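You operate a simulated robot arm through the tools that you are given. There is no shell and no other tool.

Carry out the task below with a simulated two-armed robot. There is one attempt and no reset: what you move stays moved.

Task
Fill the green pump to the dot with the red lever.
Fine: spout over its neck, yellow valve open; then shut the valve and park the spout. Spill nothing. Where these are worked on the way, their far stop is far enough and under half their travel is too little: spout, yellow valve.

Only the result counts: the job must be done as asked and must still hold three seconds after the hand-in. Knocking over, shifting, dropping, spilling or breaking anything else fails it.

Robot
Two 6-joint arms with two-finger parallel grippers on one trunk that stands fixed in place. Base frame: the origin is at the foot of the trunk, x ahead of it, y to its left, z up. Readings come in mm, rad, newtons and seconds.
The left shoulder is at [50, 170, 1331], the right one opposite. Each reaches about 1092 mm from its shoulder. Payload 1.57 kg a hand.
The TCP of each hand is the grasp point between the finger pads, 30 mm short of the fingertips. In the tool frame z runs along the fingers and y along their closing line. Largest opening 80 mm; finger width 17, thickness 12; the body of the gripper, 40 by 82 mm, starts 80 mm behind the TCP.
Orientation is that of the tool frame in the base frame, as a unit quaternion [x, y, z, w]. With the fingers straight down and closing along the base's y, the tool's x points along the base's -x, its y along +y and its z along -z.

Tools
- The arms move only by the tool jog_arm. It takes "left_steps", "right_steps" or both (then of equal length, played together; a hand with none holds still); each is a list of rows, each a list of 3 entries, a list of its own where there are three numbers: the shift along the tool's x, y, z in mm, then the turn, a rotation vector about the tool's x, y, z in rad, then the closure in counts, from 0 (fully open) to 255 (shut). In form: [[[tx, ty, tz], [wx, wy, wz], gripper], ...]. A call has 1 to 20 rows; each row shifts and turns the commanded pose from where the row before left it, along the tool's axes as they then stand. A row lasts 0.2 s, in which the tool goes at most 50 mm and 0.15 rad; a call with a longer step from one row to the next is refused whole, and so is a gripper value outside its range. A pose out of reach is approached as far as the arm can. The call stops where the force on the tool passes 90 N (or 10 N more than at its start, if that is more) or the arm is blocked; 0.2 s more then pass. Each finger travels about 72 mm/s and halts on what it meets, pressing with about 32 N; the grip force reading is that of the motor and also rises with nothing between the fingers. The clock runs only during rows and for 0.2 s after the last one: add rows that do not move to give the fingers time. It gives the time, the measured TCP pose, the force on the tool (base axes), the opening and the grip force at its end, in the units of the frame above (readings bear some noise), with the torque about the TCP (base axes, N m) and any sound that the robot's microphone picked up.
- Cameras (640 x 400 px; columns grow to the right, rows downward): "scene" is now at [18.9, -52.9, 1902.7]; the picture's right is [-0.67, -0.74, 0.00], its down [-0.54, 0.48, -0.69] and it looks along [0.51, -0.46, -0.73] (base axes); focal length 314 px, centre (320, 200). "left" rides on the left gripper at [72, 7, -122] in its tool frame; the picture's right is [-0.09, 1.00, 0.00], its down [-0.84, -0.08, -0.54] and it looks along [-0.54, -0.05, 0.84] (tool axes); focal length 238 px, centre (320, 200). "right" rides on the right gripper at [72, -7, -122] in its tool frame; the picture's right is [0.09, 1.00, 0.00], its down [-0.84, 0.08, -0.54] and it looks along [-0.54, 0.05, 0.84] (tool axes); focal length 238 px, centre (320, 200). There is no depth. A picture from a camera that has moved, and an enlarged one, comes with that camera's place and axes in the base frame and with its lens.
- camera(camera): a new picture of that camera. The clock stands still meanwhile.
- lift_body(by): slides the trunk up (or, below 0, down) by that many mm; the arms and the scene camera ride with it, the base frame stays. It gives what a move gives, with no picture.
- turn_head(pan, tilt): turns the head with the scene camera to pan (to the left, within 1.501 rad either way) and tilt (down, from -0.506 to 1.204), counted from straight ahead of the robot. It gives what a move gives.
- enlarge(camera, box): a new picture of the part [left, top, right, bottom] of that camera's present view, enlarged. The clock stands still meanwhile.
- sign_off(): hands the job in; it is judged then, once.

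Places have to be worked out from the pictures, the camera data and where the tool is seen. Open the grippers and draw the arms clear of the work before you hand the job in, unless the task says otherwise.

The tools are called after ">>>" by a JSON object that holds its "name" and its "arguments". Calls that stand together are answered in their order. jog_arm: Moves the arms, as the interface text tells. Its arguments: {"type":"object","properties":{"left_steps":{"type":"array"},"right_steps":{"type":"array"}},"required":[]} The other tools are called the same way: lift_body (by) slides the trunk up or down; turn_head (pan, tilt) turns the head that bears the scene camera; camera (camera) takes a picture; enlarge (camera, box) takes an enlarged picture of a part of a camera's view; sign_off () hands the job in.

At the start:

```text
time: 0.0
left_position: [641.0, -93.8, 1220.1]
left_tcp_rot: [0.0, 1.0, 0.0, -0.001]
left_wrist_force: [0.1, -0.8, 0.1]
left_moment: [0.03, -0.02, -0.02]
left_width: 79.9
left_grip_force: 0.0
right_position: [451.0, -670.3, 1220.2]
right_tcp_rot: [0.0, 1.0, 0.001, 0.0]
right_wrist_force: [0.0, 0.4, -0.1]
right_moment: [-0.03, 0.05, 0.0]
right_width: 80.1
right_grip_force: 0.1
trunk travel left (down, up): [-946.0, 24.0]
head pan, tilt: [-0.731, 0.812]
```

scene: 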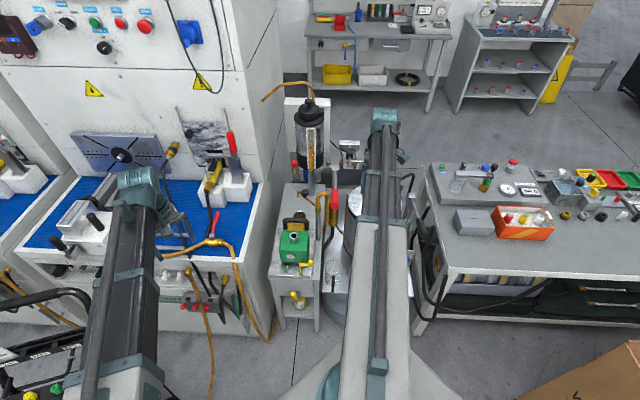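
right: 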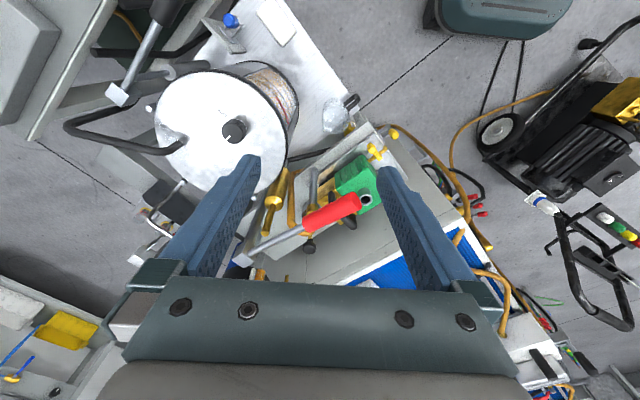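
left: 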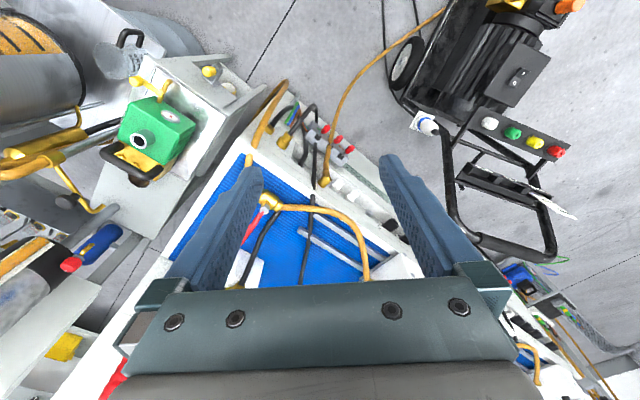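

The scene shows a green pump on a small stand near the middle with a red lever pole, a spout and a yellow valve nearby. I'll enlarge that area to understand it.

>>> {"name": "enlarge", "arguments": {"camera": "scene", "box": [240, 70, 400, 170]}}

>>> {"name": "enlarge", "arguments": {"camera": "scene", "box": [240, 160, 400, 340]}}

>>> {"name": "enlarge", "arguments": {"camera": "right", "box": [200, 100, 440, 290]}}

>>> {"name": "enlarge", "arguments": {"camera": "left", "box": [0, 30, 240, 290]}}

```text
4.00 times, centred on (320, 120) of scene
camera zoom: at [18.9, -52.9, 1902.7], right [-0.67, -0.74, 0.0], down [-0.54, 0.48, -0.69], along [0.51, -0.46, -0.73], focal length 1258 px, centre (320, 520)
```

zoom: 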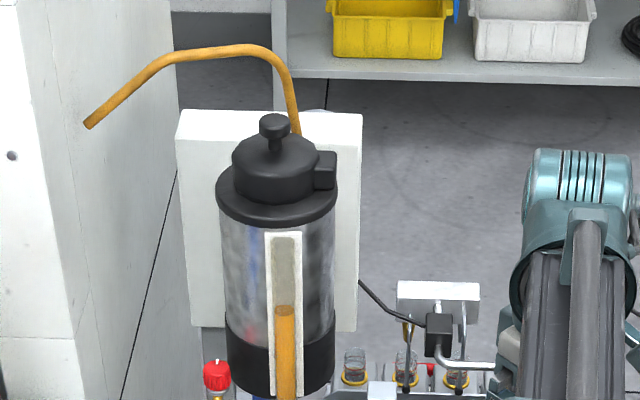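

```text
2.22 times, centred on (320, 250) of scene
camera zoom: at [18.9, -52.9, 1902.7], right [-0.67, -0.74, 0.0], down [-0.54, 0.48, -0.69], along [0.51, -0.46, -0.73], focal length 699 px, centre (320, 89)
```

zoom: 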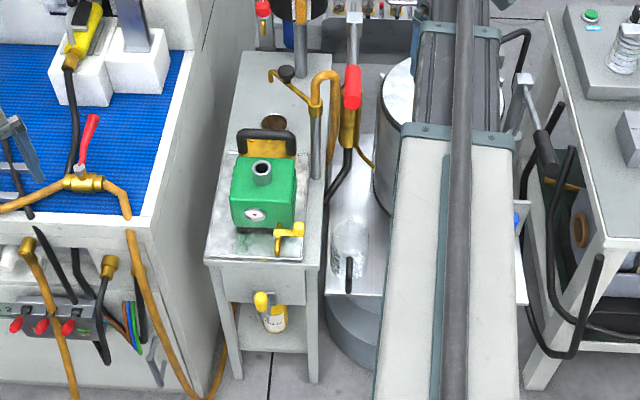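

```text
2.11 times, centred on (320, 195) of right
camera zoom: at [379.9, -677.8, 1342.9], right [-0.09, 1.0, 0.0], down [0.84, 0.08, 0.54], along [0.54, 0.05, -0.84], focal length 502 px, centre (320, 210)
```

zoom: 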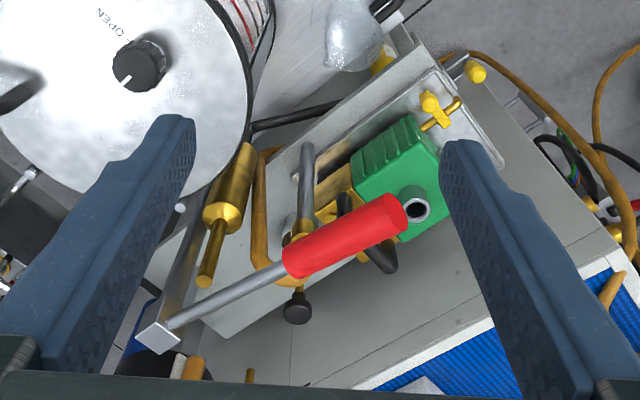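

```text
1.54 times, centred on (120, 160) of left
camera zoom: at [569.0, -87.2, 1342.1], right [0.09, 1.0, 0.0], down [0.84, -0.08, 0.54], along [0.54, -0.05, -0.84], focal length 367 px, centre (628, 262)
```

zoom: 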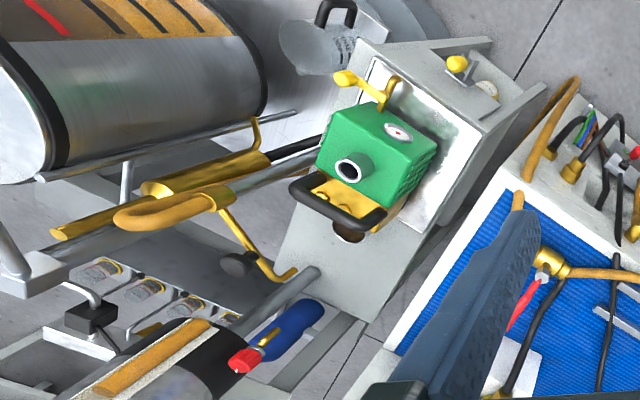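

The neck of the green pump triangulates to about (714,-522,798) and the red lever tip to about (558,-607,1054). I need clearer views, so I first zoom in more on details from the present cameras.

>>> {"name": "enlarge", "arguments": {"camera": "scene", "box": [280, 180, 350, 224]}}

>>> {"name": "enlarge", "arguments": {"camera": "scene", "box": [270, 210, 350, 260]}}

>>> {"name": "enlarge", "arguments": {"camera": "scene", "box": [270, 140, 350, 190]}}

>>> {"name": "enlarge", "arguments": {"camera": "left", "box": [0, 60, 240, 210]}}

>>> {"name": "enlarge", "arguments": {"camera": "left", "box": [110, 70, 206, 130]}}

>>> {"name": "enlarge", "arguments": {"camera": "left", "box": [0, 190, 160, 290]}}

```text
9.09 times, centred on (315, 202) of scene
camera zoom: at [18.9, -52.9, 1902.7], right [-0.67, -0.74, 0.0], down [-0.54, 0.48, -0.69], along [0.51, -0.46, -0.73], focal length 2859 px, centre (366, 182)
```

zoom: 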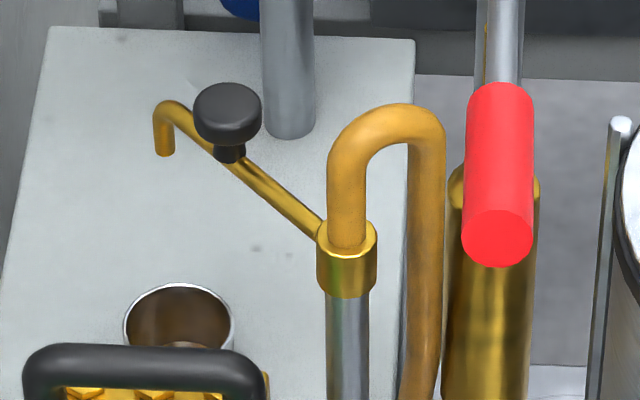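

```text
8.00 times, centred on (310, 235) of scene
camera zoom: at [18.9, -52.9, 1902.7], right [-0.67, -0.74, 0.0], down [-0.54, 0.48, -0.69], along [0.51, -0.46, -0.73], focal length 2516 px, centre (400, -80)
```

zoom: 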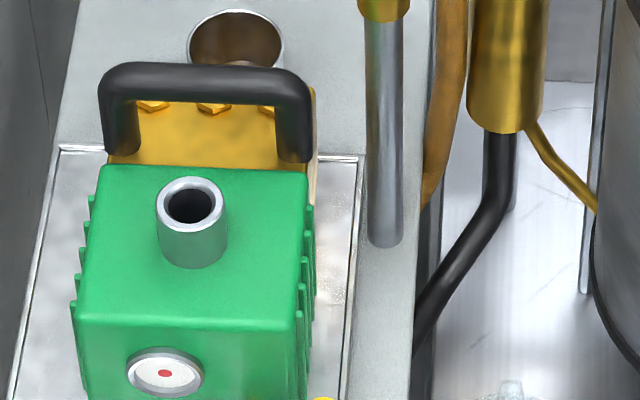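

```text
8.00 times, centred on (310, 165) of scene
camera zoom: at [18.9, -52.9, 1902.7], right [-0.67, -0.74, 0.0], down [-0.54, 0.48, -0.69], along [0.51, -0.46, -0.73], focal length 2516 px, centre (400, 480)
```

zoom: 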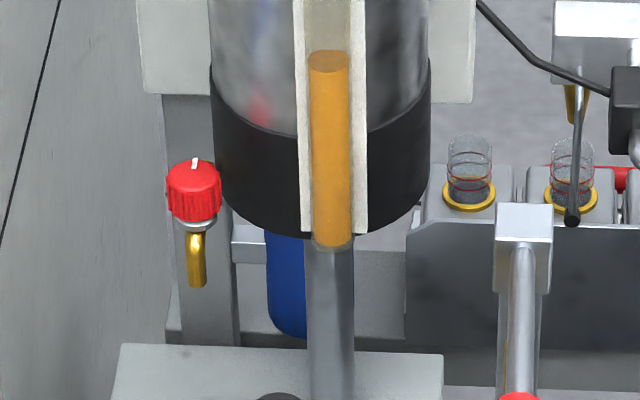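

```text
2.67 times, centred on (120, 135) of left
camera zoom: at [569.0, -87.2, 1342.1], right [0.09, 1.0, 0.0], down [0.84, -0.08, 0.54], along [0.54, -0.05, -0.84], focal length 636 px, centre (853, 373)
```

zoom: 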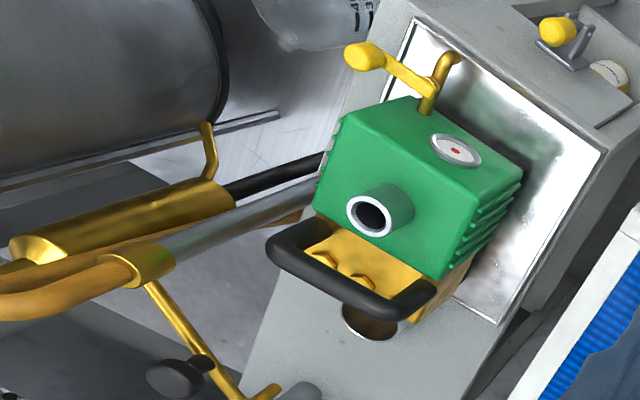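

```text
6.67 times, centred on (158, 100) of left
camera zoom: at [569.0, -87.2, 1342.1], right [0.09, 1.0, 0.0], down [0.84, -0.08, 0.54], along [0.54, -0.05, -0.84], focal length 1589 px, centre (1400, 867)
```

zoom: 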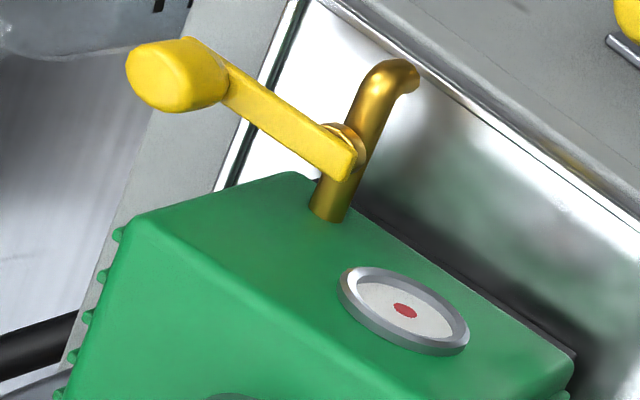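

```text
4.00 times, centred on (80, 240) of left
camera zoom: at [569.0, -87.2, 1342.1], right [0.09, 1.0, 0.0], down [0.84, -0.08, 0.54], along [0.54, -0.05, -0.84], focal length 953 px, centre (1280, 40)
```

zoom: 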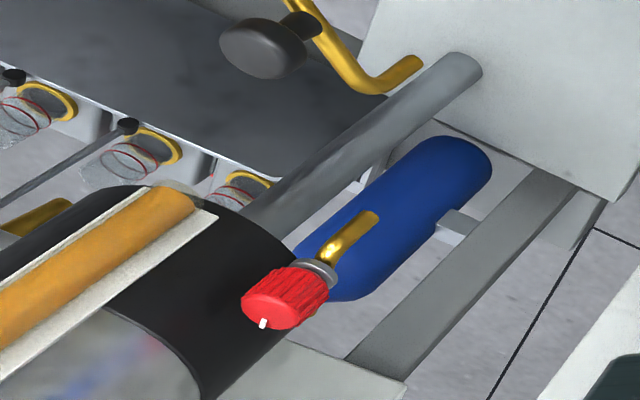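

The spout is a brass swing arm on the grey post at about (719,-667), nozzle tip about (857,-664,840), black knob at (799,-660,910); the sight glass with a red dot is on the pump's front. I need to identify the correct yellow valve, so I zoom on the two yellow candidates.

>>> {"name": "enlarge", "arguments": {"camera": "scene", "box": [270, 250, 350, 320]}}

>>> {"name": "enlarge", "arguments": {"camera": "right", "box": [360, 120, 440, 170]}}

>>> {"name": "enlarge", "arguments": {"camera": "right", "box": [140, 60, 340, 185]}}

>>> {"name": "enlarge", "arguments": {"camera": "left", "box": [180, 50, 260, 110]}}

>>> {"name": "enlarge", "arguments": {"camera": "right", "box": [220, 170, 380, 285]}}

```text
5.71 times, centred on (310, 285) of scene
camera zoom: at [18.9, -52.9, 1902.7], right [-0.67, -0.74, 0.0], down [-0.54, 0.48, -0.69], along [0.51, -0.46, -0.73], focal length 1797 px, centre (377, -286)
```

zoom: 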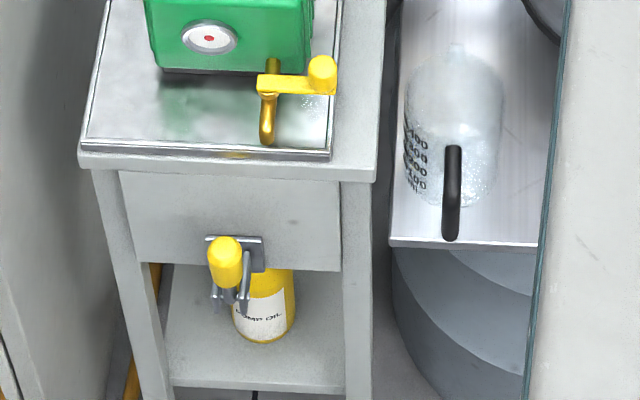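

```text
8.00 times, centred on (400, 145) of right
camera zoom: at [379.9, -677.8, 1342.9], right [-0.09, 1.0, 0.0], down [0.84, 0.08, 0.54], along [0.54, 0.05, -0.84], focal length 1907 px, centre (-320, 640)
```

zoom: 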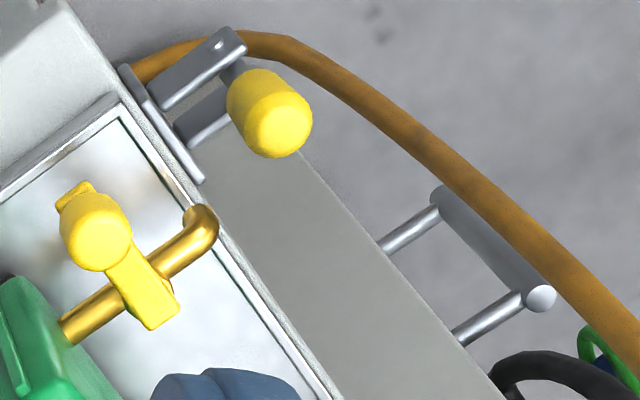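

```text
3.20 times, centred on (240, 122) of right
camera zoom: at [379.9, -677.8, 1342.9], right [-0.09, 1.0, 0.0], down [0.84, 0.08, 0.54], along [0.54, 0.05, -0.84], focal length 763 px, centre (576, 448)
```

zoom: 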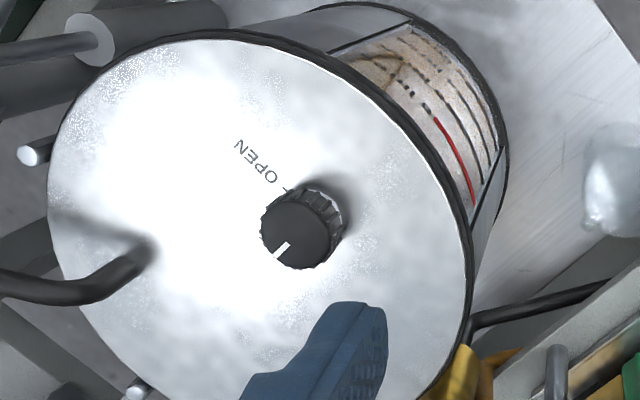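

```text
6.67 times, centred on (220, 80) of left
camera zoom: at [569.0, -87.2, 1342.1], right [0.09, 1.0, 0.0], down [0.84, -0.08, 0.54], along [0.54, -0.05, -0.84], focal length 1589 px, centre (987, 1000)
```

zoom: 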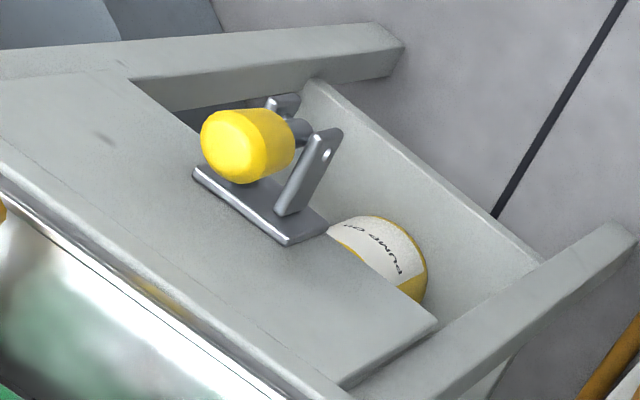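

```text
3.48 times, centred on (300, 228) of right
camera zoom: at [379.9, -677.8, 1342.9], right [-0.09, 1.0, 0.0], down [0.84, 0.08, 0.54], along [0.54, 0.05, -0.84], focal length 829 px, centre (390, 104)
```

zoom: 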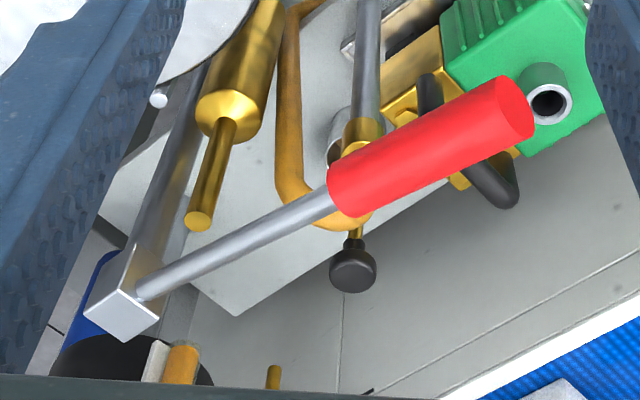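

The yellow candidates are a cock on the pump itself (likely its drain) at ~(598,-516,730) and a yellow lever in a clevis on the stand's front at ~(602,-411,565). I'll withdraw both arms to free the view before looking further.

>>> {"name": "jog_arm", "arguments": {"left_steps": [[[0, 0, -40], [0, 0, 0], 0], [[0, 0, -40], [0, 0, 0], 0], [[45, 0, 0], [0, 0, 0], 0], [[45, 0, 0], [0, 0, 0], 0], [[45, 0, 0], [0, 0, 0], 0], [[45, 0, 0], [0, 0, 0], 0], [[45, 0, 0], [0, 0, 0], 0], [[0, 45, 0], [0, 0, 0], 0], [[0, 45, 0], [0, 0, 0], 0], [[0, 45, 0], [0, 0, 0], 0], [[0, 45, 0], [0, 0, 0], 0], [[0, 45, 0], [0, 0, 0], 0], [[0, 45, 0], [0, 0, 0], 0], [[0, 45, 0], [0, 0, 0], 0]], "right_steps": [[[0, 0, -40], [0, 0, 0], 0], [[0, 0, -40], [0, 0, 0], 0], [[0, 0, -40], [0, 0, 0], 0], [[45, 0, 0], [0, 0, 0], 0], [[45, 0, 0], [0, 0, 0], 0], [[45, 0, 0], [0, 0, 0], 0], [[45, 0, 0], [0, 0, 0], 0], [[0, 0, 0], [0, 0, 0], 0], [[0, 0, 0], [0, 0, 0], 0], [[0, 0, 0], [0, 0, 0], 0], [[0, 0, 0], [0, 0, 0], 0], [[0, 0, 0], [0, 0, 0], 0], [[0, 0, 0], [0, 0, 0], 0], [[0, 0, 0], [0, 0, 0], 0]]}}

>>> {"name": "camera", "arguments": {"camera": "scene"}}

>>> {"name": "camera", "arguments": {"camera": "right"}}

```text
time: 3.0
left_position: [456.7, 209.4, 1220.0]
left_tcp_rot: [0.001, 1.0, 0.0, 0.0]
left_wrist_force: [0.0, 1.2, 0.1]
left_moment: [-0.01, 0.03, 0.0]
left_width: 80.2
left_grip_force: 0.0
left hand out of reach, approached as far as the arm can: row 1, 2, 9, 10, 11, 12
right_position: [269.2, -672.3, 1220.8]
right_tcp_rot: [0.0, 1.0, -0.001, 0.0]
right_wrist_force: [0.4, 0.7, 0.9]
right_moment: [0.0, -0.02, 0.0]
right_width: 80.1
right_grip_force: 0.2
right hand out of reach, approached as far as the arm can: row 1, 2, 3
trunk travel left (down, up): [-946.0, 24.0]
head pan, tilt: [-0.731, 0.812]
```

```text
taken
camera scene: at [18.8, -51.7, 1902.7], right [-0.67, -0.74, 0.0], down [-0.54, 0.48, -0.69], along [0.51, -0.46, -0.72], focal length 314 px, centre (320, 200)
```

scene: 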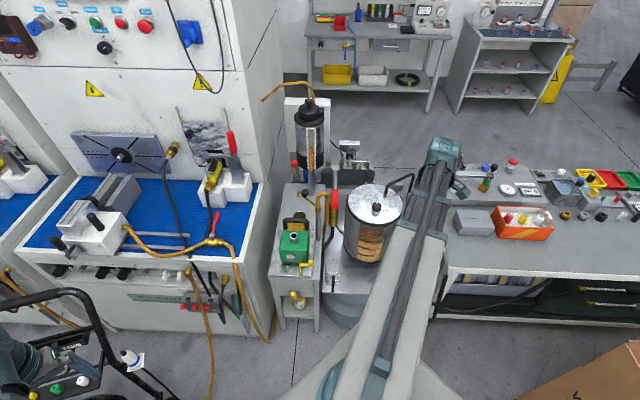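

```text
taken
camera right: at [197.6, -678.9, 1343.3], right [-0.09, 1.0, 0.0], down [0.84, 0.08, 0.54], along [0.54, 0.05, -0.84], focal length 238 px, centre (320, 200)
```

right: 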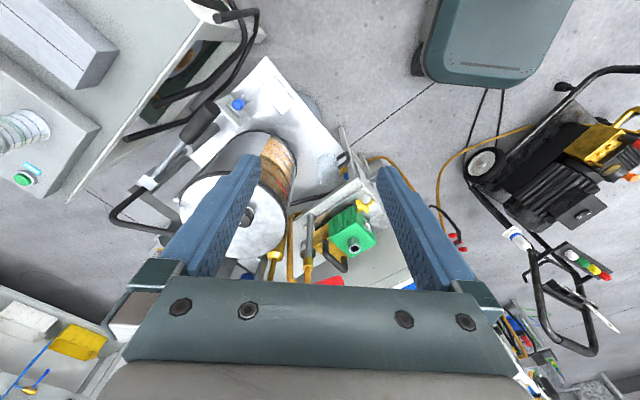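

The view is open now. I zoom in on the stand, drum and lever.

>>> {"name": "enlarge", "arguments": {"camera": "scene", "box": [260, 140, 420, 240]}}

>>> {"name": "enlarge", "arguments": {"camera": "scene", "box": [300, 180, 400, 300]}}

>>> {"name": "enlarge", "arguments": {"camera": "right", "box": [140, 60, 400, 290]}}

```text
4.00 times, centred on (340, 190) of scene
camera zoom: at [18.8, -51.7, 1902.7], right [-0.67, -0.74, 0.0], down [-0.54, 0.48, -0.69], along [0.51, -0.46, -0.72], focal length 1258 px, centre (240, 240)
```

zoom: 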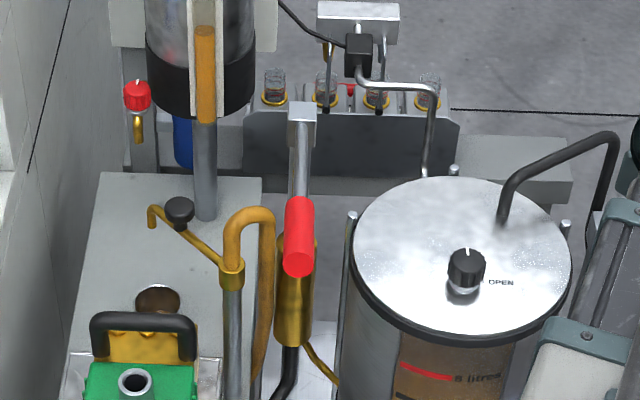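

```text
3.33 times, centred on (350, 240) of scene
camera zoom: at [18.8, -51.7, 1902.7], right [-0.67, -0.74, 0.0], down [-0.54, 0.48, -0.69], along [0.51, -0.46, -0.72], focal length 1048 px, centre (220, 67)
```

zoom: 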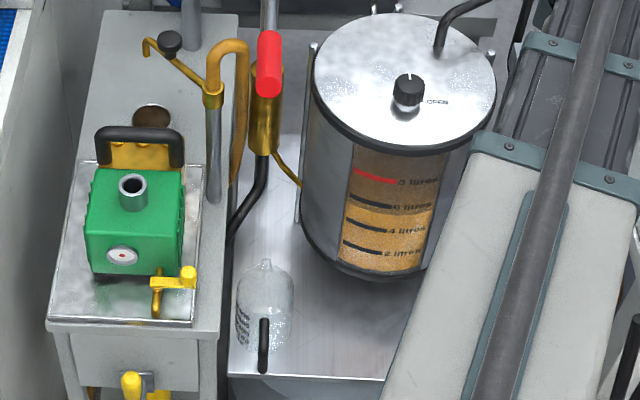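

```text
1.74 times, centred on (270, 175) of right
camera zoom: at [197.6, -678.9, 1343.3], right [-0.09, 1.0, 0.0], down [0.84, 0.08, 0.54], along [0.54, 0.05, -0.84], focal length 414 px, centre (407, 244)
```

zoom: 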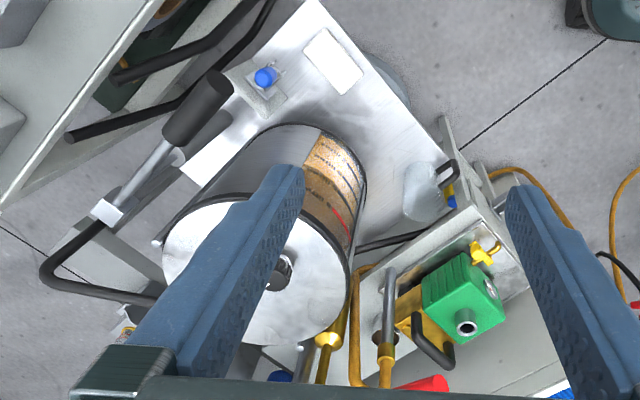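

Before lowering the trunk for a flatter view, I check what lies under the left hand.

>>> {"name": "camera", "arguments": {"camera": "left"}}

>>> {"name": "turn_head", "arguments": {"pan": 0.4, "tilt": 1.0}}

>>> {"name": "camera", "arguments": {"camera": "scene"}}

```text
taken
camera left: at [385.6, 215.5, 1342.0], right [0.09, 1.0, 0.0], down [0.84, -0.08, 0.54], along [0.54, -0.05, -0.84], focal length 238 px, centre (320, 200)
```

left: 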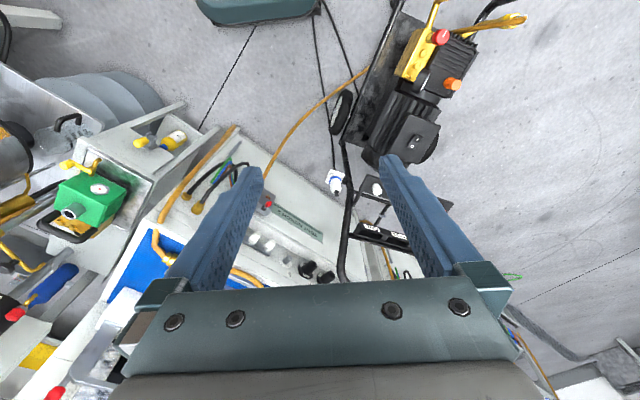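

```text
time: 4.3
left_position: [457.7, 207.9, 1220.5]
left_tcp_rot: [0.001, 1.0, 0.0, 0.0]
left_wrist_force: [0.7, -0.5, -0.4]
left_moment: [0.02, -0.01, -0.01]
left_width: 80.1
left_grip_force: 0.0
right_position: [269.5, -672.3, 1219.7]
right_tcp_rot: [0.0, 1.0, 0.0, 0.0]
right_wrist_force: [-0.5, -0.3, -0.4]
right_moment: [-0.03, 0.02, -0.04]
right_width: 79.7
right_grip_force: 0.1
trunk travel left (down, up): [-946.0, 24.0]
head pan, tilt: [0.4, 1.0]
```

```text
taken
camera scene: at [23.4, 27.8, 1888.5], right [0.39, -0.92, 0.0], down [-0.78, -0.33, -0.54], along [0.5, 0.21, -0.84], focal length 314 px, centre (320, 200)
```

scene: 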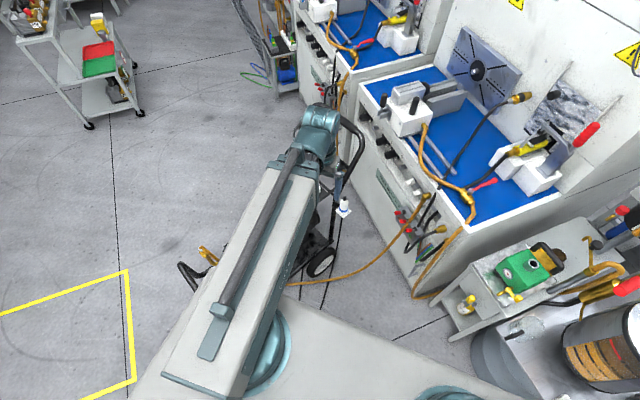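

The left hand hangs over a cart's handle, so I move it left over free floor before lowering the trunk.

>>> {"name": "jog_arm", "arguments": {"left_steps": [[[0, 45, 0], [0, 0, 0], 0], [[0, 45, 0], [0, 0, 0], 0], [[0, 45, 0], [0, 0, 0], 0], [[0, 45, 0], [0, 0, 0], 0], [[0, 45, 0], [0, 0, 0], 0], [[0, 45, 0], [0, 0, 0], 0], [[0, 45, 0], [0, 0, 0], 0], [[45, 0, 0], [0, 0, 0], 0], [[45, 0, 0], [0, 0, 0], 0]]}}

>>> {"name": "turn_head", "arguments": {"pan": -1.1, "tilt": 0.9}}

>>> {"name": "camera", "arguments": {"camera": "scene"}}

>>> {"name": "camera", "arguments": {"camera": "left"}}

```text
time: 6.3
left_position: [365.0, 525.5, 1220.5]
left_tcp_rot: [0.0, 1.0, 0.001, 0.0]
left_wrist_force: [0.9, -0.2, -0.6]
left_moment: [-0.06, 0.01, 0.0]
left_width: 80.2
left_grip_force: 0.1
left hand out of reach, approached as far as the arm can: row 4
right_position: [267.8, -672.1, 1221.2]
right_tcp_rot: [-0.001, 1.0, 0.0, 0.001]
right_wrist_force: [-0.3, 0.0, 0.0]
right_moment: [0.02, -0.01, 0.02]
right_width: 79.8
right_grip_force: 0.1
trunk travel left (down, up): [-946.0, 24.0]
head pan, tilt: [0.4, 1.0]
```

```text
time: 8.0
left_position: [365.6, 527.2, 1220.3]
left_tcp_rot: [0.0, 1.0, 0.0, 0.0]
left_wrist_force: [-0.9, -0.4, 0.0]
left_moment: [0.01, 0.0, -0.02]
left_width: 79.9
left_grip_force: 0.0
right_position: [269.3, -670.8, 1221.2]
right_tcp_rot: [0.0, 1.0, -0.001, 0.001]
right_wrist_force: [0.0, -0.3, 0.1]
right_moment: [-0.02, 0.02, 0.0]
right_width: 79.9
right_grip_force: 0.0
trunk travel left (down, up): [-946.0, 24.0]
head pan, tilt: [-1.1, 0.901]
```

```text
taken
camera scene: at [-6.6, -66.5, 1895.7], right [-0.89, -0.45, 0.0], down [-0.36, 0.7, -0.62], along [0.28, -0.55, -0.78], focal length 314 px, centre (320, 200)
```

scene: 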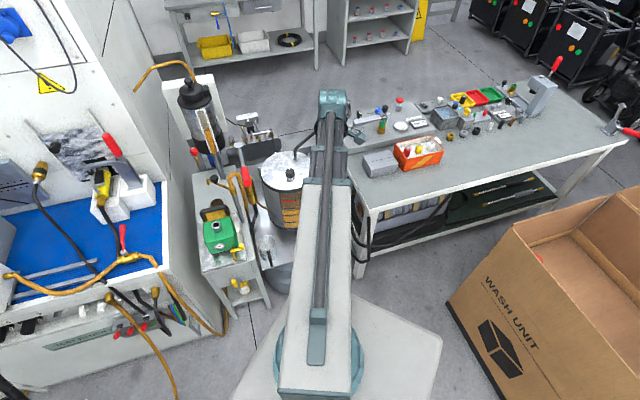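

```text
taken
camera left: at [295.2, 532.7, 1342.2], right [0.09, 1.0, 0.0], down [0.84, -0.08, 0.54], along [0.54, -0.05, -0.84], focal length 238 px, centre (320, 200)
```

left: 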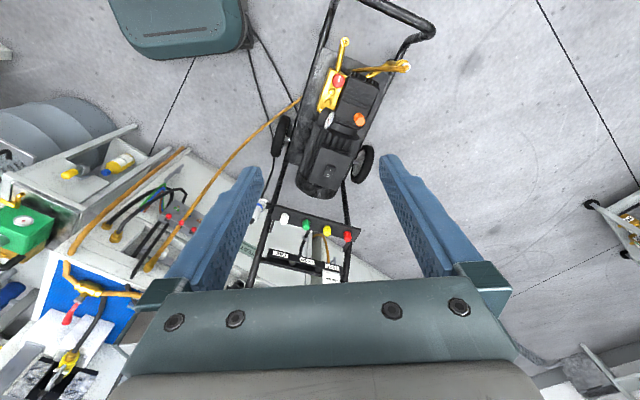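

Left is clear. I lower the trunk 350 mm for a flatter look at the stand and its plumbing.

>>> {"name": "lift_body", "arguments": {"by": -350}}

>>> {"name": "turn_head", "arguments": {"pan": -0.75, "tilt": 0.75}}

>>> {"name": "camera", "arguments": {"camera": "scene"}}

```text
time: 11.4
left_position: [366.3, 527.6, 870.3]
left_tcp_rot: [0.0, 1.0, 0.0, 0.0]
left_wrist_force: [0.7, -0.5, 0.8]
left_moment: [0.02, -0.04, 0.02]
left_width: 80.0
left_grip_force: 0.1
right_position: [267.6, -672.6, 869.2]
right_tcp_rot: [0.0, 1.0, 0.0, 0.0]
right_wrist_force: [0.0, 0.3, -0.3]
right_moment: [0.02, 0.0, -0.03]
right_width: 79.9
right_grip_force: 0.1
trunk travel left (down, up): [-596.0, 374.0]
head pan, tilt: [-1.1, 0.901]
```

```text
time: 12.2
left_position: [366.1, 525.0, 871.1]
left_tcp_rot: [0.0, 1.0, 0.0, 0.0]
left_wrist_force: [0.2, -0.4, 0.7]
left_moment: [0.03, 0.0, 0.0]
left_width: 80.0
left_grip_force: 0.0
right_position: [269.4, -672.0, 869.5]
right_tcp_rot: [0.0, 1.0, 0.0, 0.0]
right_wrist_force: [0.5, -0.4, -0.8]
right_moment: [0.01, 0.03, 0.0]
right_width: 80.0
right_grip_force: 0.0
trunk travel left (down, up): [-596.0, 374.0]
head pan, tilt: [-0.75, 0.75]
```

```text
taken
camera scene: at [19.7, -55.8, 1557.6], right [-0.68, -0.73, 0.0], down [-0.5, 0.47, -0.73], along [0.53, -0.5, -0.68], focal length 314 px, centre (320, 200)
```

scene: 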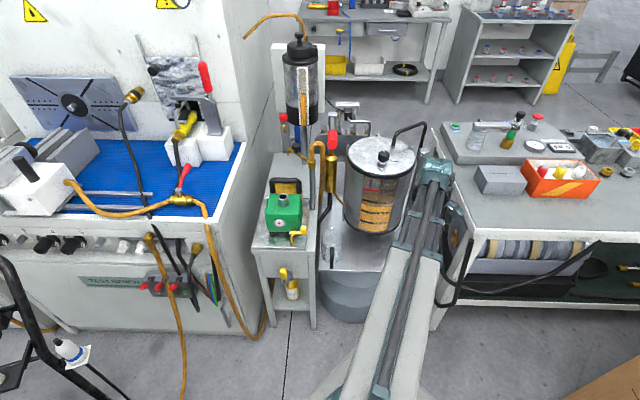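

>>> {"name": "enlarge", "arguments": {"camera": "scene", "box": [240, 120, 360, 200]}}

>>> {"name": "enlarge", "arguments": {"camera": "scene", "box": [240, 180, 360, 260]}}

>>> {"name": "enlarge", "arguments": {"camera": "scene", "box": [240, 240, 360, 340]}}

>>> {"name": "enlarge", "arguments": {"camera": "scene", "box": [320, 120, 440, 260]}}

```text
5.00 times, centred on (300, 160) of scene
camera zoom: at [19.7, -55.8, 1557.6], right [-0.68, -0.73, 0.0], down [-0.5, 0.47, -0.73], along [0.53, -0.5, -0.68], focal length 1572 px, centre (420, 400)
```

zoom: 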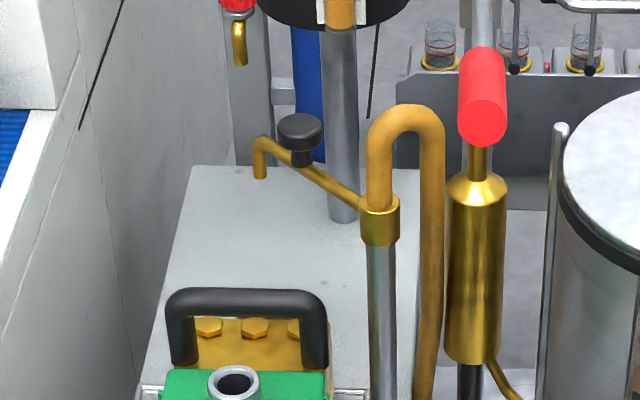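

```text
5.00 times, centred on (300, 220) of scene
camera zoom: at [19.7, -55.8, 1557.6], right [-0.68, -0.73, 0.0], down [-0.5, 0.47, -0.73], along [0.53, -0.5, -0.68], focal length 1572 px, centre (420, 100)
```

zoom: 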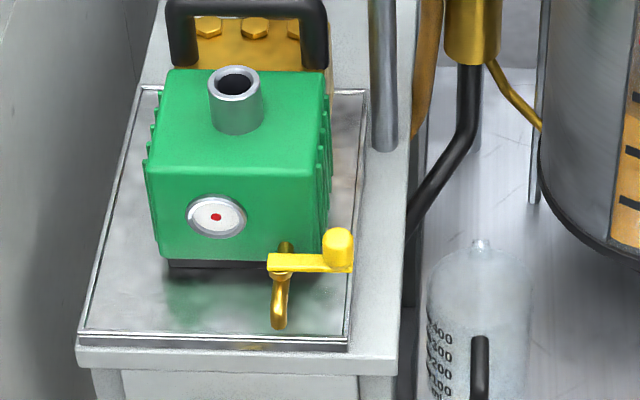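

```text
4.00 times, centred on (300, 290) of scene
camera zoom: at [19.7, -55.8, 1557.6], right [-0.68, -0.73, 0.0], down [-0.5, 0.47, -0.73], along [0.53, -0.5, -0.68], focal length 1258 px, centre (400, -160)
```

zoom: 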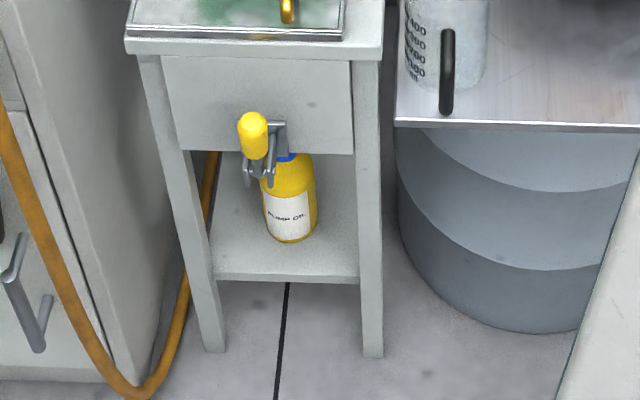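

```text
2.86 times, centred on (380, 190) of scene
camera zoom: at [19.7, -55.8, 1557.6], right [-0.68, -0.73, 0.0], down [-0.5, 0.47, -0.73], along [0.53, -0.5, -0.68], focal length 898 px, centre (149, 229)
```

zoom: 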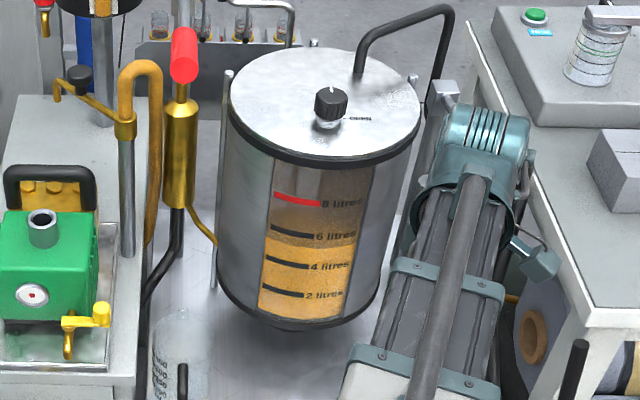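

I look at the details of the clevis lever, the lid knob, and the view from the lowered right-hand camera.

>>> {"name": "enlarge", "arguments": {"camera": "scene", "box": [290, 262, 330, 302]}}

>>> {"name": "enlarge", "arguments": {"camera": "scene", "box": [365, 140, 405, 165]}}

>>> {"name": "camera", "arguments": {"camera": "right"}}

>>> {"name": "camera", "arguments": {"camera": "left"}}

```text
10.00 times, centred on (310, 282) of scene
camera zoom: at [19.7, -55.8, 1557.6], right [-0.68, -0.73, 0.0], down [-0.5, 0.47, -0.73], along [0.53, -0.5, -0.68], focal length 3145 px, centre (420, -620)
```

zoom: 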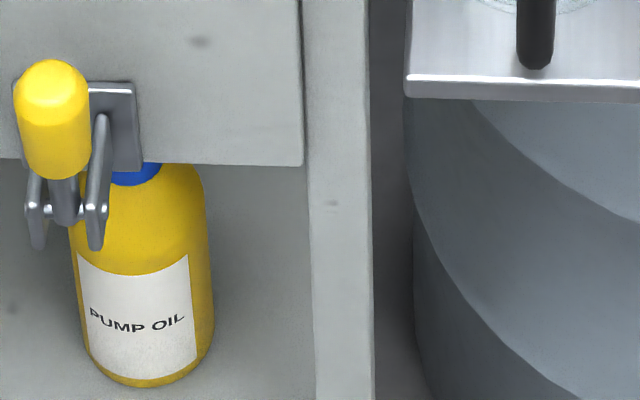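

```text
16.00 times, centred on (385, 152) of scene
camera zoom: at [19.7, -55.8, 1557.6], right [-0.68, -0.73, 0.0], down [-0.5, 0.47, -0.73], along [0.53, -0.5, -0.68], focal length 5032 px, centre (-720, 960)
```

zoom: 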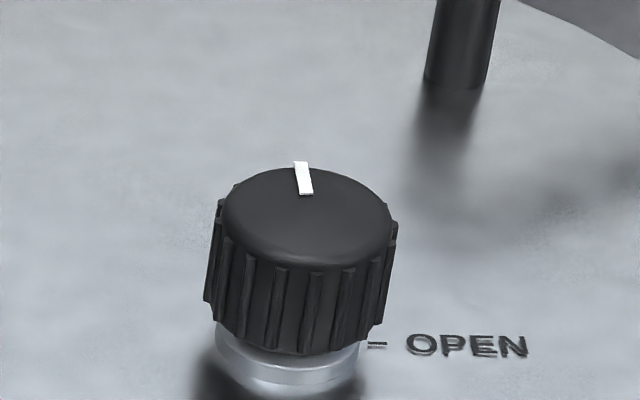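

```text
taken
camera right: at [197.7, -679.6, 992.9], right [-0.09, 1.0, 0.0], down [0.84, 0.08, 0.54], along [0.54, 0.05, -0.84], focal length 238 px, centre (320, 200)
```

right: 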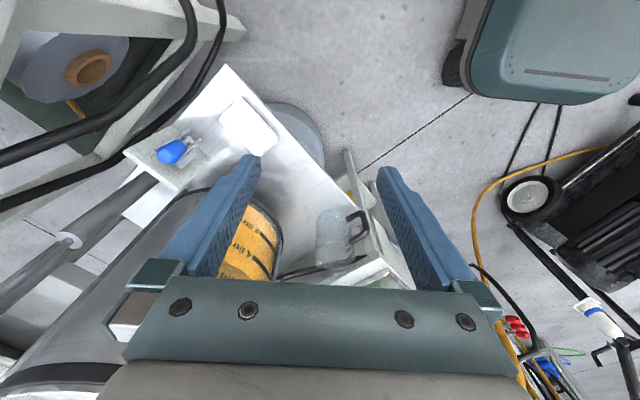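

```text
taken
camera left: at [294.9, 532.7, 992.2], right [0.09, 1.0, 0.0], down [0.84, -0.08, 0.54], along [0.54, -0.05, -0.84], focal length 238 px, centre (320, 200)
```

left: 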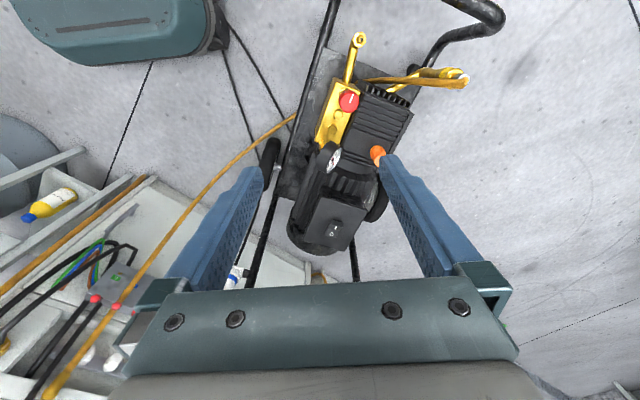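

The plumbing routes matter for picking the right yellow valve. I bring the right hand low in front of the stand, turned to look horizontally at it.

>>> {"name": "jog_arm", "arguments": {"right_steps": [[[0, 43, 0], [0, 0, 0], 0], [[0, 43, 0], [0, 0, 0], 0], [[0, 42, 0], [0, 0, 0], 0], [[-45, 0, 0], [0, 0, 0], 0], [[-45, 0, 0], [0, 0, 0], 0], [[-45, 0, 0], [0, 0, 0], 0], [[0, 0, 35], [0, 0, 0.146], 0], [[0, 0, 35], [0, 0, 0.146], 0], [[0, 0, 35], [0, 0, 0.146], 0], [[0, 0, 35], [0, 0, 0.146], 0], [[0, 0, 35], [0, 0, 0.146], 0], [[0, 0, 0], [0, -0.143, 0], 0], [[0, 0, 0], [0, -0.143, 0], 0], [[0, 0, 0], [0, -0.143, 0], 0], [[0, 0, 0], [0, -0.143, 0], 0], [[0, 0, 0], [0, -0.143, 0], 0], [[0, 0, 0], [0, -0.143, 0], 0], [[0, 0, 0], [0, -0.143, 0], 0]]}}

>>> {"name": "camera", "arguments": {"camera": "right"}}

>>> {"name": "camera", "arguments": {"camera": "scene"}}

```text
time: 16.0
left_position: [366.3, 526.0, 870.5]
left_tcp_rot: [0.0, 1.0, 0.0, 0.0]
left_wrist_force: [-0.7, 0.7, -0.5]
left_moment: [0.01, 0.01, 0.0]
left_width: 80.0
left_grip_force: 0.0
right_position: [453.7, -602.7, 972.0]
right_tcp_rot: [0.313, 0.819, -0.171, 0.449]
right_wrist_force: [0.0, 0.0, 0.0]
right_moment: [0.0, 0.0, 0.0]
right_width: 80.0
right_grip_force: 0.0
right hand out of reach, approached as far as the arm can: row 7, 8, 9, 10, 11, 13, 14, 15, 16, 17, 18
trunk travel left (down, up): [-596.0, 374.0]
head pan, tilt: [-0.75, 0.75]
```

```text
taken
camera right: at [345.1, -513.8, 977.6], right [0.63, 0.77, -0.08], down [0.05, 0.06, 1.0], along [0.78, -0.63, 0.0], focal length 238 px, centre (320, 200)
```

right: 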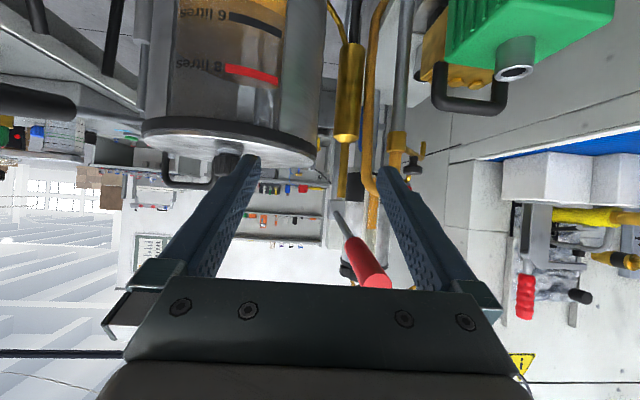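

```text
taken
camera scene: at [19.8, -55.7, 1557.6], right [-0.68, -0.73, 0.0], down [-0.5, 0.47, -0.73], along [0.53, -0.5, -0.68], focal length 314 px, centre (320, 200)
```

scene: 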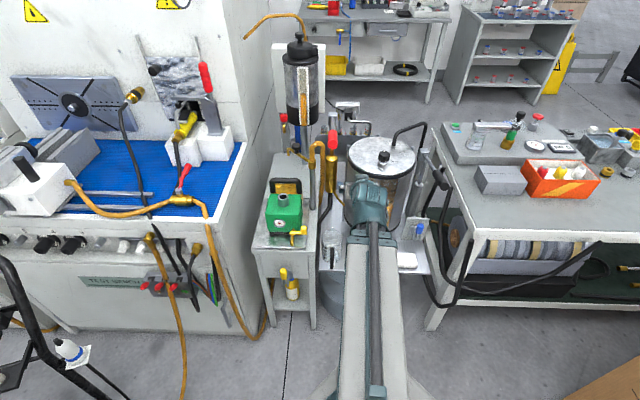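

The right arm has a minimum reach and couldn't go that low. I use the left arm instead, sweeping it across in front to look at the stand's front from front-left.

>>> {"name": "jog_arm", "arguments": {"left_steps": [[[-48, 0, 0], [0, 0, 0], 0], [[-48, 0, 0], [0, 0, 0], 0], [[-48, 0, 0], [0, 0, 0], 0], [[0, -49, 0], [0, 0, 0], 0], [[0, -49, 0], [0, 0, 0], 0], [[0, -49, 0], [0, 0, 0], 0], [[0, -49, 0], [0, 0, 0], 0], [[0, -49, 0], [0, 0, 0], 0], [[0, -49, 0], [0, 0, 0], 0], [[0, -49, 0], [0, 0, 0], 0], [[0, -49, 0], [0, 0, 0], 0], [[0, -49, 0], [0, 0, 0], 0], [[0, -49, 0], [0, 0, 0], 0], [[0, -49, 0], [0, 0, 0], 0], [[0, -49, 0], [0, 0, 0], 0], [[0, -49, 0], [0, 0, 0], 0], [[0, -49, 0], [0, 0, 0], 0], [[0, -49, 0], [0, 0, 0], 0]]}}

>>> {"name": "camera", "arguments": {"camera": "left"}}

>>> {"name": "camera", "arguments": {"camera": "scene"}}

```text
time: 19.8
left_position: [514.1, -208.3, 870.7]
left_tcp_rot: [0.0, 1.0, 0.001, 0.0]
left_wrist_force: [0.4, -1.1, 0.1]
left_moment: [-0.01, 0.01, -0.02]
left_width: 80.0
left_grip_force: 0.0
left hand out of reach, approached as far as the arm can: row 11, 12
right_position: [454.2, -602.9, 969.9]
right_tcp_rot: [0.313, 0.82, -0.171, 0.447]
right_wrist_force: [0.2, 0.9, -0.2]
right_moment: [-0.05, -0.01, 0.04]
right_width: 80.0
right_grip_force: 0.0
trunk travel left (down, up): [-596.0, 374.0]
head pan, tilt: [-0.75, 0.75]
```

```text
taken
camera left: at [442.0, -201.4, 992.1], right [0.09, 1.0, 0.0], down [0.84, -0.08, 0.54], along [0.54, -0.05, -0.84], focal length 238 px, centre (320, 200)
```

left: 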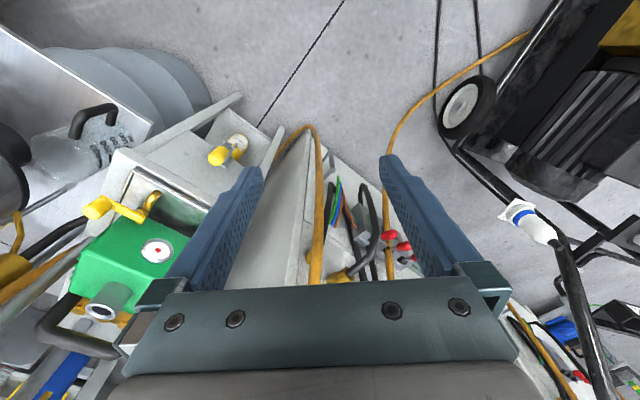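

```text
taken
camera scene: at [19.9, -56.1, 1557.6], right [-0.68, -0.73, 0.0], down [-0.5, 0.47, -0.73], along [0.53, -0.5, -0.68], focal length 314 px, centre (320, 200)
```

scene: 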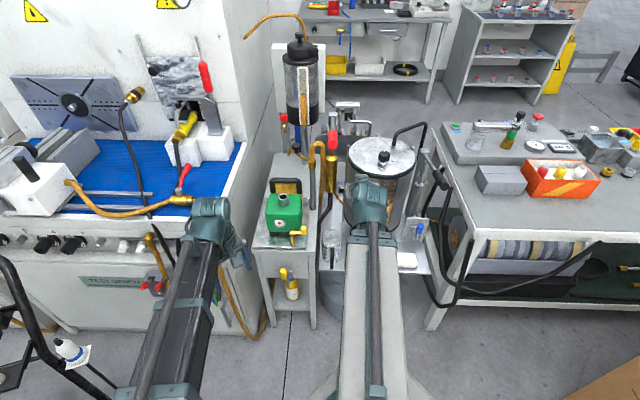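

The bench front is far (x>850), so the left hand can descend safely. I yaw and pitch it to look along the stand direction at a low height.

>>> {"name": "jog_arm", "arguments": {"left_steps": [[[0, 0, 34], [0, 0, 0.14], 0], [[0, 0, 34], [0, 0, 0.14], 0], [[0, 0, 34], [0, 0, 0.14], 0], [[0, 0, 34], [0, 0, 0.14], 0], [[0, 0, 34], [0, 0, 0.14], 0], [[0, 0, 0], [0, -0.143, 0], 0], [[0, 0, 0], [0, -0.143, 0], 0], [[0, 0, 0], [0, -0.143, 0], 0], [[0, 0, 0], [0, -0.143, 0], 0], [[0, 0, 0], [0, -0.143, 0], 0], [[0, 0, 0], [0, -0.143, 0], 0], [[0, 0, 0], [0, -0.143, 0], 0]]}}

>>> {"name": "camera", "arguments": {"camera": "left"}}

```text
time: 22.4
left_position: [510.7, -208.4, 971.4]
left_tcp_rot: [0.301, 0.825, -0.164, 0.45]
left_wrist_force: [0.1, 1.0, -0.2]
left_moment: [-0.01, -0.01, 0.01]
left_width: 80.1
left_grip_force: 0.0
left hand out of reach, approached as far as the arm can: row 1, 2, 3, 4, 5, 7, 8, 9, 10, 11, 12
right_position: [454.1, -602.3, 971.5]
right_tcp_rot: [0.314, 0.82, -0.171, 0.447]
right_wrist_force: [-1.2, -0.2, -0.5]
right_moment: [0.03, -0.02, 0.01]
right_width: 79.9
right_grip_force: 0.1
trunk travel left (down, up): [-596.0, 374.0]
head pan, tilt: [-0.75, 0.75]
```

```text
taken
camera left: at [406.7, -112.4, 976.7], right [0.68, 0.73, 0.08], down [-0.05, -0.06, 1.0], along [0.73, -0.68, 0.0], focal length 238 px, centre (320, 200)
```

left: 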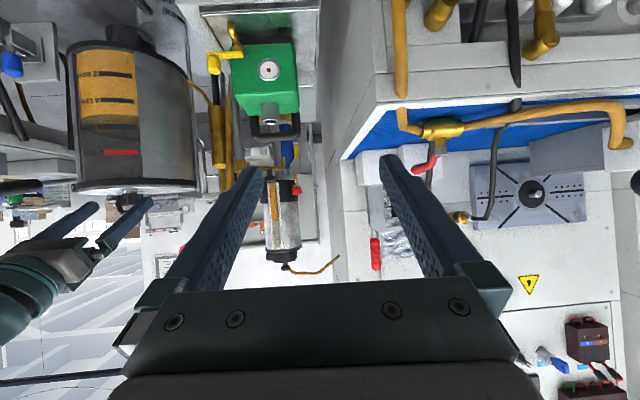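

The arms evidently move in a horizontal plane: wrist height is fixed relative to the shoulder (z changes come from the trunk or by pitching the hand). I fold the right hand back to tool-down keeping its wrist fixed, and pull it clear before lowering more; then check the left arm's elbow.

>>> {"name": "jog_arm", "arguments": {"right_steps": [[[31.4, 0, -2.2], [0, 0.143, 0], 0], [[31.4, 0, -2.2], [0, 0.143, 0], 0], [[31.4, 0, -2.2], [0, 0.143, 0], 0], [[31.4, 0, -2.2], [0, 0.143, 0], 0], [[31.4, 0, -2.2], [0, 0.143, 0], 0], [[31.4, 0, -2.2], [0, 0.143, 0], 0], [[31.4, 0, -2.2], [0, 0.143, 0], 0], [[-14, -31, 0], [0, 0, 0], 0], [[-14, -31, 0], [0, 0, 0], 0]]}}

>>> {"name": "turn_head", "arguments": {"pan": 0.0, "tilt": 0.9}}

>>> {"name": "camera", "arguments": {"camera": "scene"}}

```text
time: 24.4
left_position: [510.3, -208.4, 972.7]
left_tcp_rot: [0.301, 0.824, -0.165, 0.45]
left_wrist_force: [-1.0, -0.1, 0.3]
left_moment: [0.01, 0.0, -0.02]
left_width: 79.9
left_grip_force: 0.1
right_position: [296.9, -546.1, 870.9]
right_tcp_rot: [0.356, 0.934, 0.0, -0.001]
right_wrist_force: [0.6, -0.3, -1.1]
right_moment: [0.0, 0.04, 0.01]
right_width: 80.1
right_grip_force: 0.0
right hand out of reach, approached as far as the arm can: row 3
trunk travel left (down, up): [-596.0, 374.0]
head pan, tilt: [-0.75, 0.75]
```

```text
time: 25.5
left_position: [510.4, -208.7, 972.5]
left_tcp_rot: [0.301, 0.825, -0.164, 0.45]
left_wrist_force: [0.8, 0.2, 0.2]
left_moment: [-0.01, 0.01, 0.01]
left_width: 80.1
left_grip_force: 0.0
right_position: [296.7, -545.1, 870.2]
right_tcp_rot: [0.356, 0.935, 0.0, 0.0]
right_wrist_force: [0.7, 0.3, -0.1]
right_moment: [-0.04, 0.0, -0.02]
right_width: 80.1
right_grip_force: 0.1
trunk travel left (down, up): [-596.0, 374.0]
head pan, tilt: [0.0, 0.901]
```

```text
taken
camera scene: at [34.7, 0.6, 1545.7], right [0.0, -1.0, 0.0], down [-0.78, 0.0, -0.62], along [0.62, 0.0, -0.78], focal length 314 px, centre (320, 200)
```

scene: 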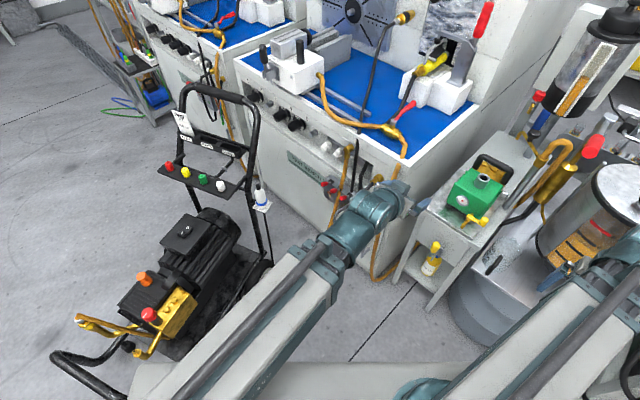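

Both arms are straight telescoping links at constant height; nothing is below them. I lower the trunk a further 300 mm and look at the stand with the left camera.

>>> {"name": "lift_body", "arguments": {"by": -300}}

>>> {"name": "camera", "arguments": {"camera": "left"}}

>>> {"name": "turn_head", "arguments": {"pan": -0.75, "tilt": 0.6}}

>>> {"name": "camera", "arguments": {"camera": "scene"}}

```text
time: 28.5
left_position: [509.7, -207.3, 671.5]
left_tcp_rot: [0.301, 0.825, -0.164, 0.45]
left_wrist_force: [0.0, -0.2, -0.9]
left_moment: [0.04, 0.02, -0.01]
left_width: 80.2
left_grip_force: 0.1
right_position: [296.3, -546.2, 570.1]
right_tcp_rot: [0.357, 0.934, 0.0, 0.0]
right_wrist_force: [0.5, 0.9, -0.1]
right_moment: [0.0, -0.04, 0.0]
right_width: 80.0
right_grip_force: 0.1
trunk travel left (down, up): [-296.0, 674.0]
head pan, tilt: [0.0, 0.901]
```

```text
taken
camera left: at [406.9, -112.6, 676.6], right [0.68, 0.73, 0.08], down [-0.05, -0.06, 1.0], along [0.73, -0.68, 0.0], focal length 238 px, centre (320, 200)
```

left: 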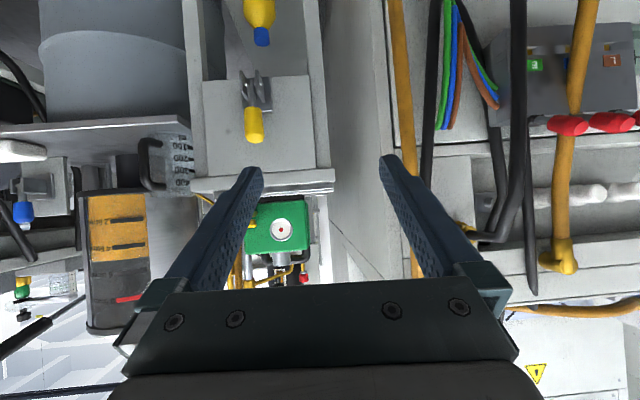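

```text
time: 29.6
left_position: [511.2, -209.1, 671.4]
left_tcp_rot: [0.301, 0.825, -0.164, 0.45]
left_wrist_force: [0.4, 0.3, -0.5]
left_moment: [0.0, 0.0, 0.01]
left_width: 80.3
left_grip_force: 0.0
right_position: [296.2, -545.0, 570.1]
right_tcp_rot: [0.357, 0.934, 0.0, 0.0]
right_wrist_force: [-0.3, 0.2, 0.6]
right_moment: [0.01, 0.0, -0.01]
right_width: 80.1
right_grip_force: 0.1
trunk travel left (down, up): [-296.0, 674.0]
head pan, tilt: [-0.75, 0.6]
```

```text
taken
camera scene: at [23.8, -59.5, 1270.5], right [-0.68, -0.73, 0.0], down [-0.41, 0.39, -0.82], along [0.6, -0.56, -0.57], focal length 314 px, centre (320, 200)
```

scene: 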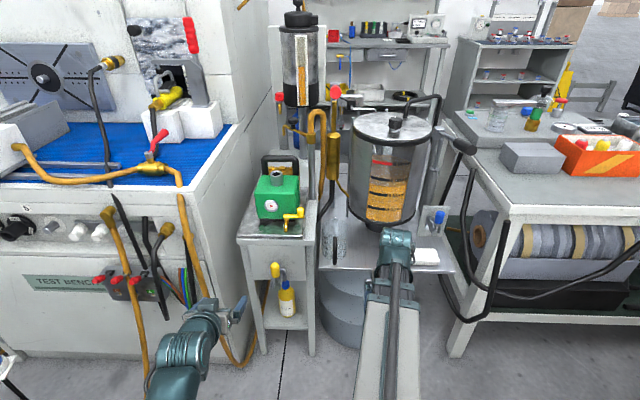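

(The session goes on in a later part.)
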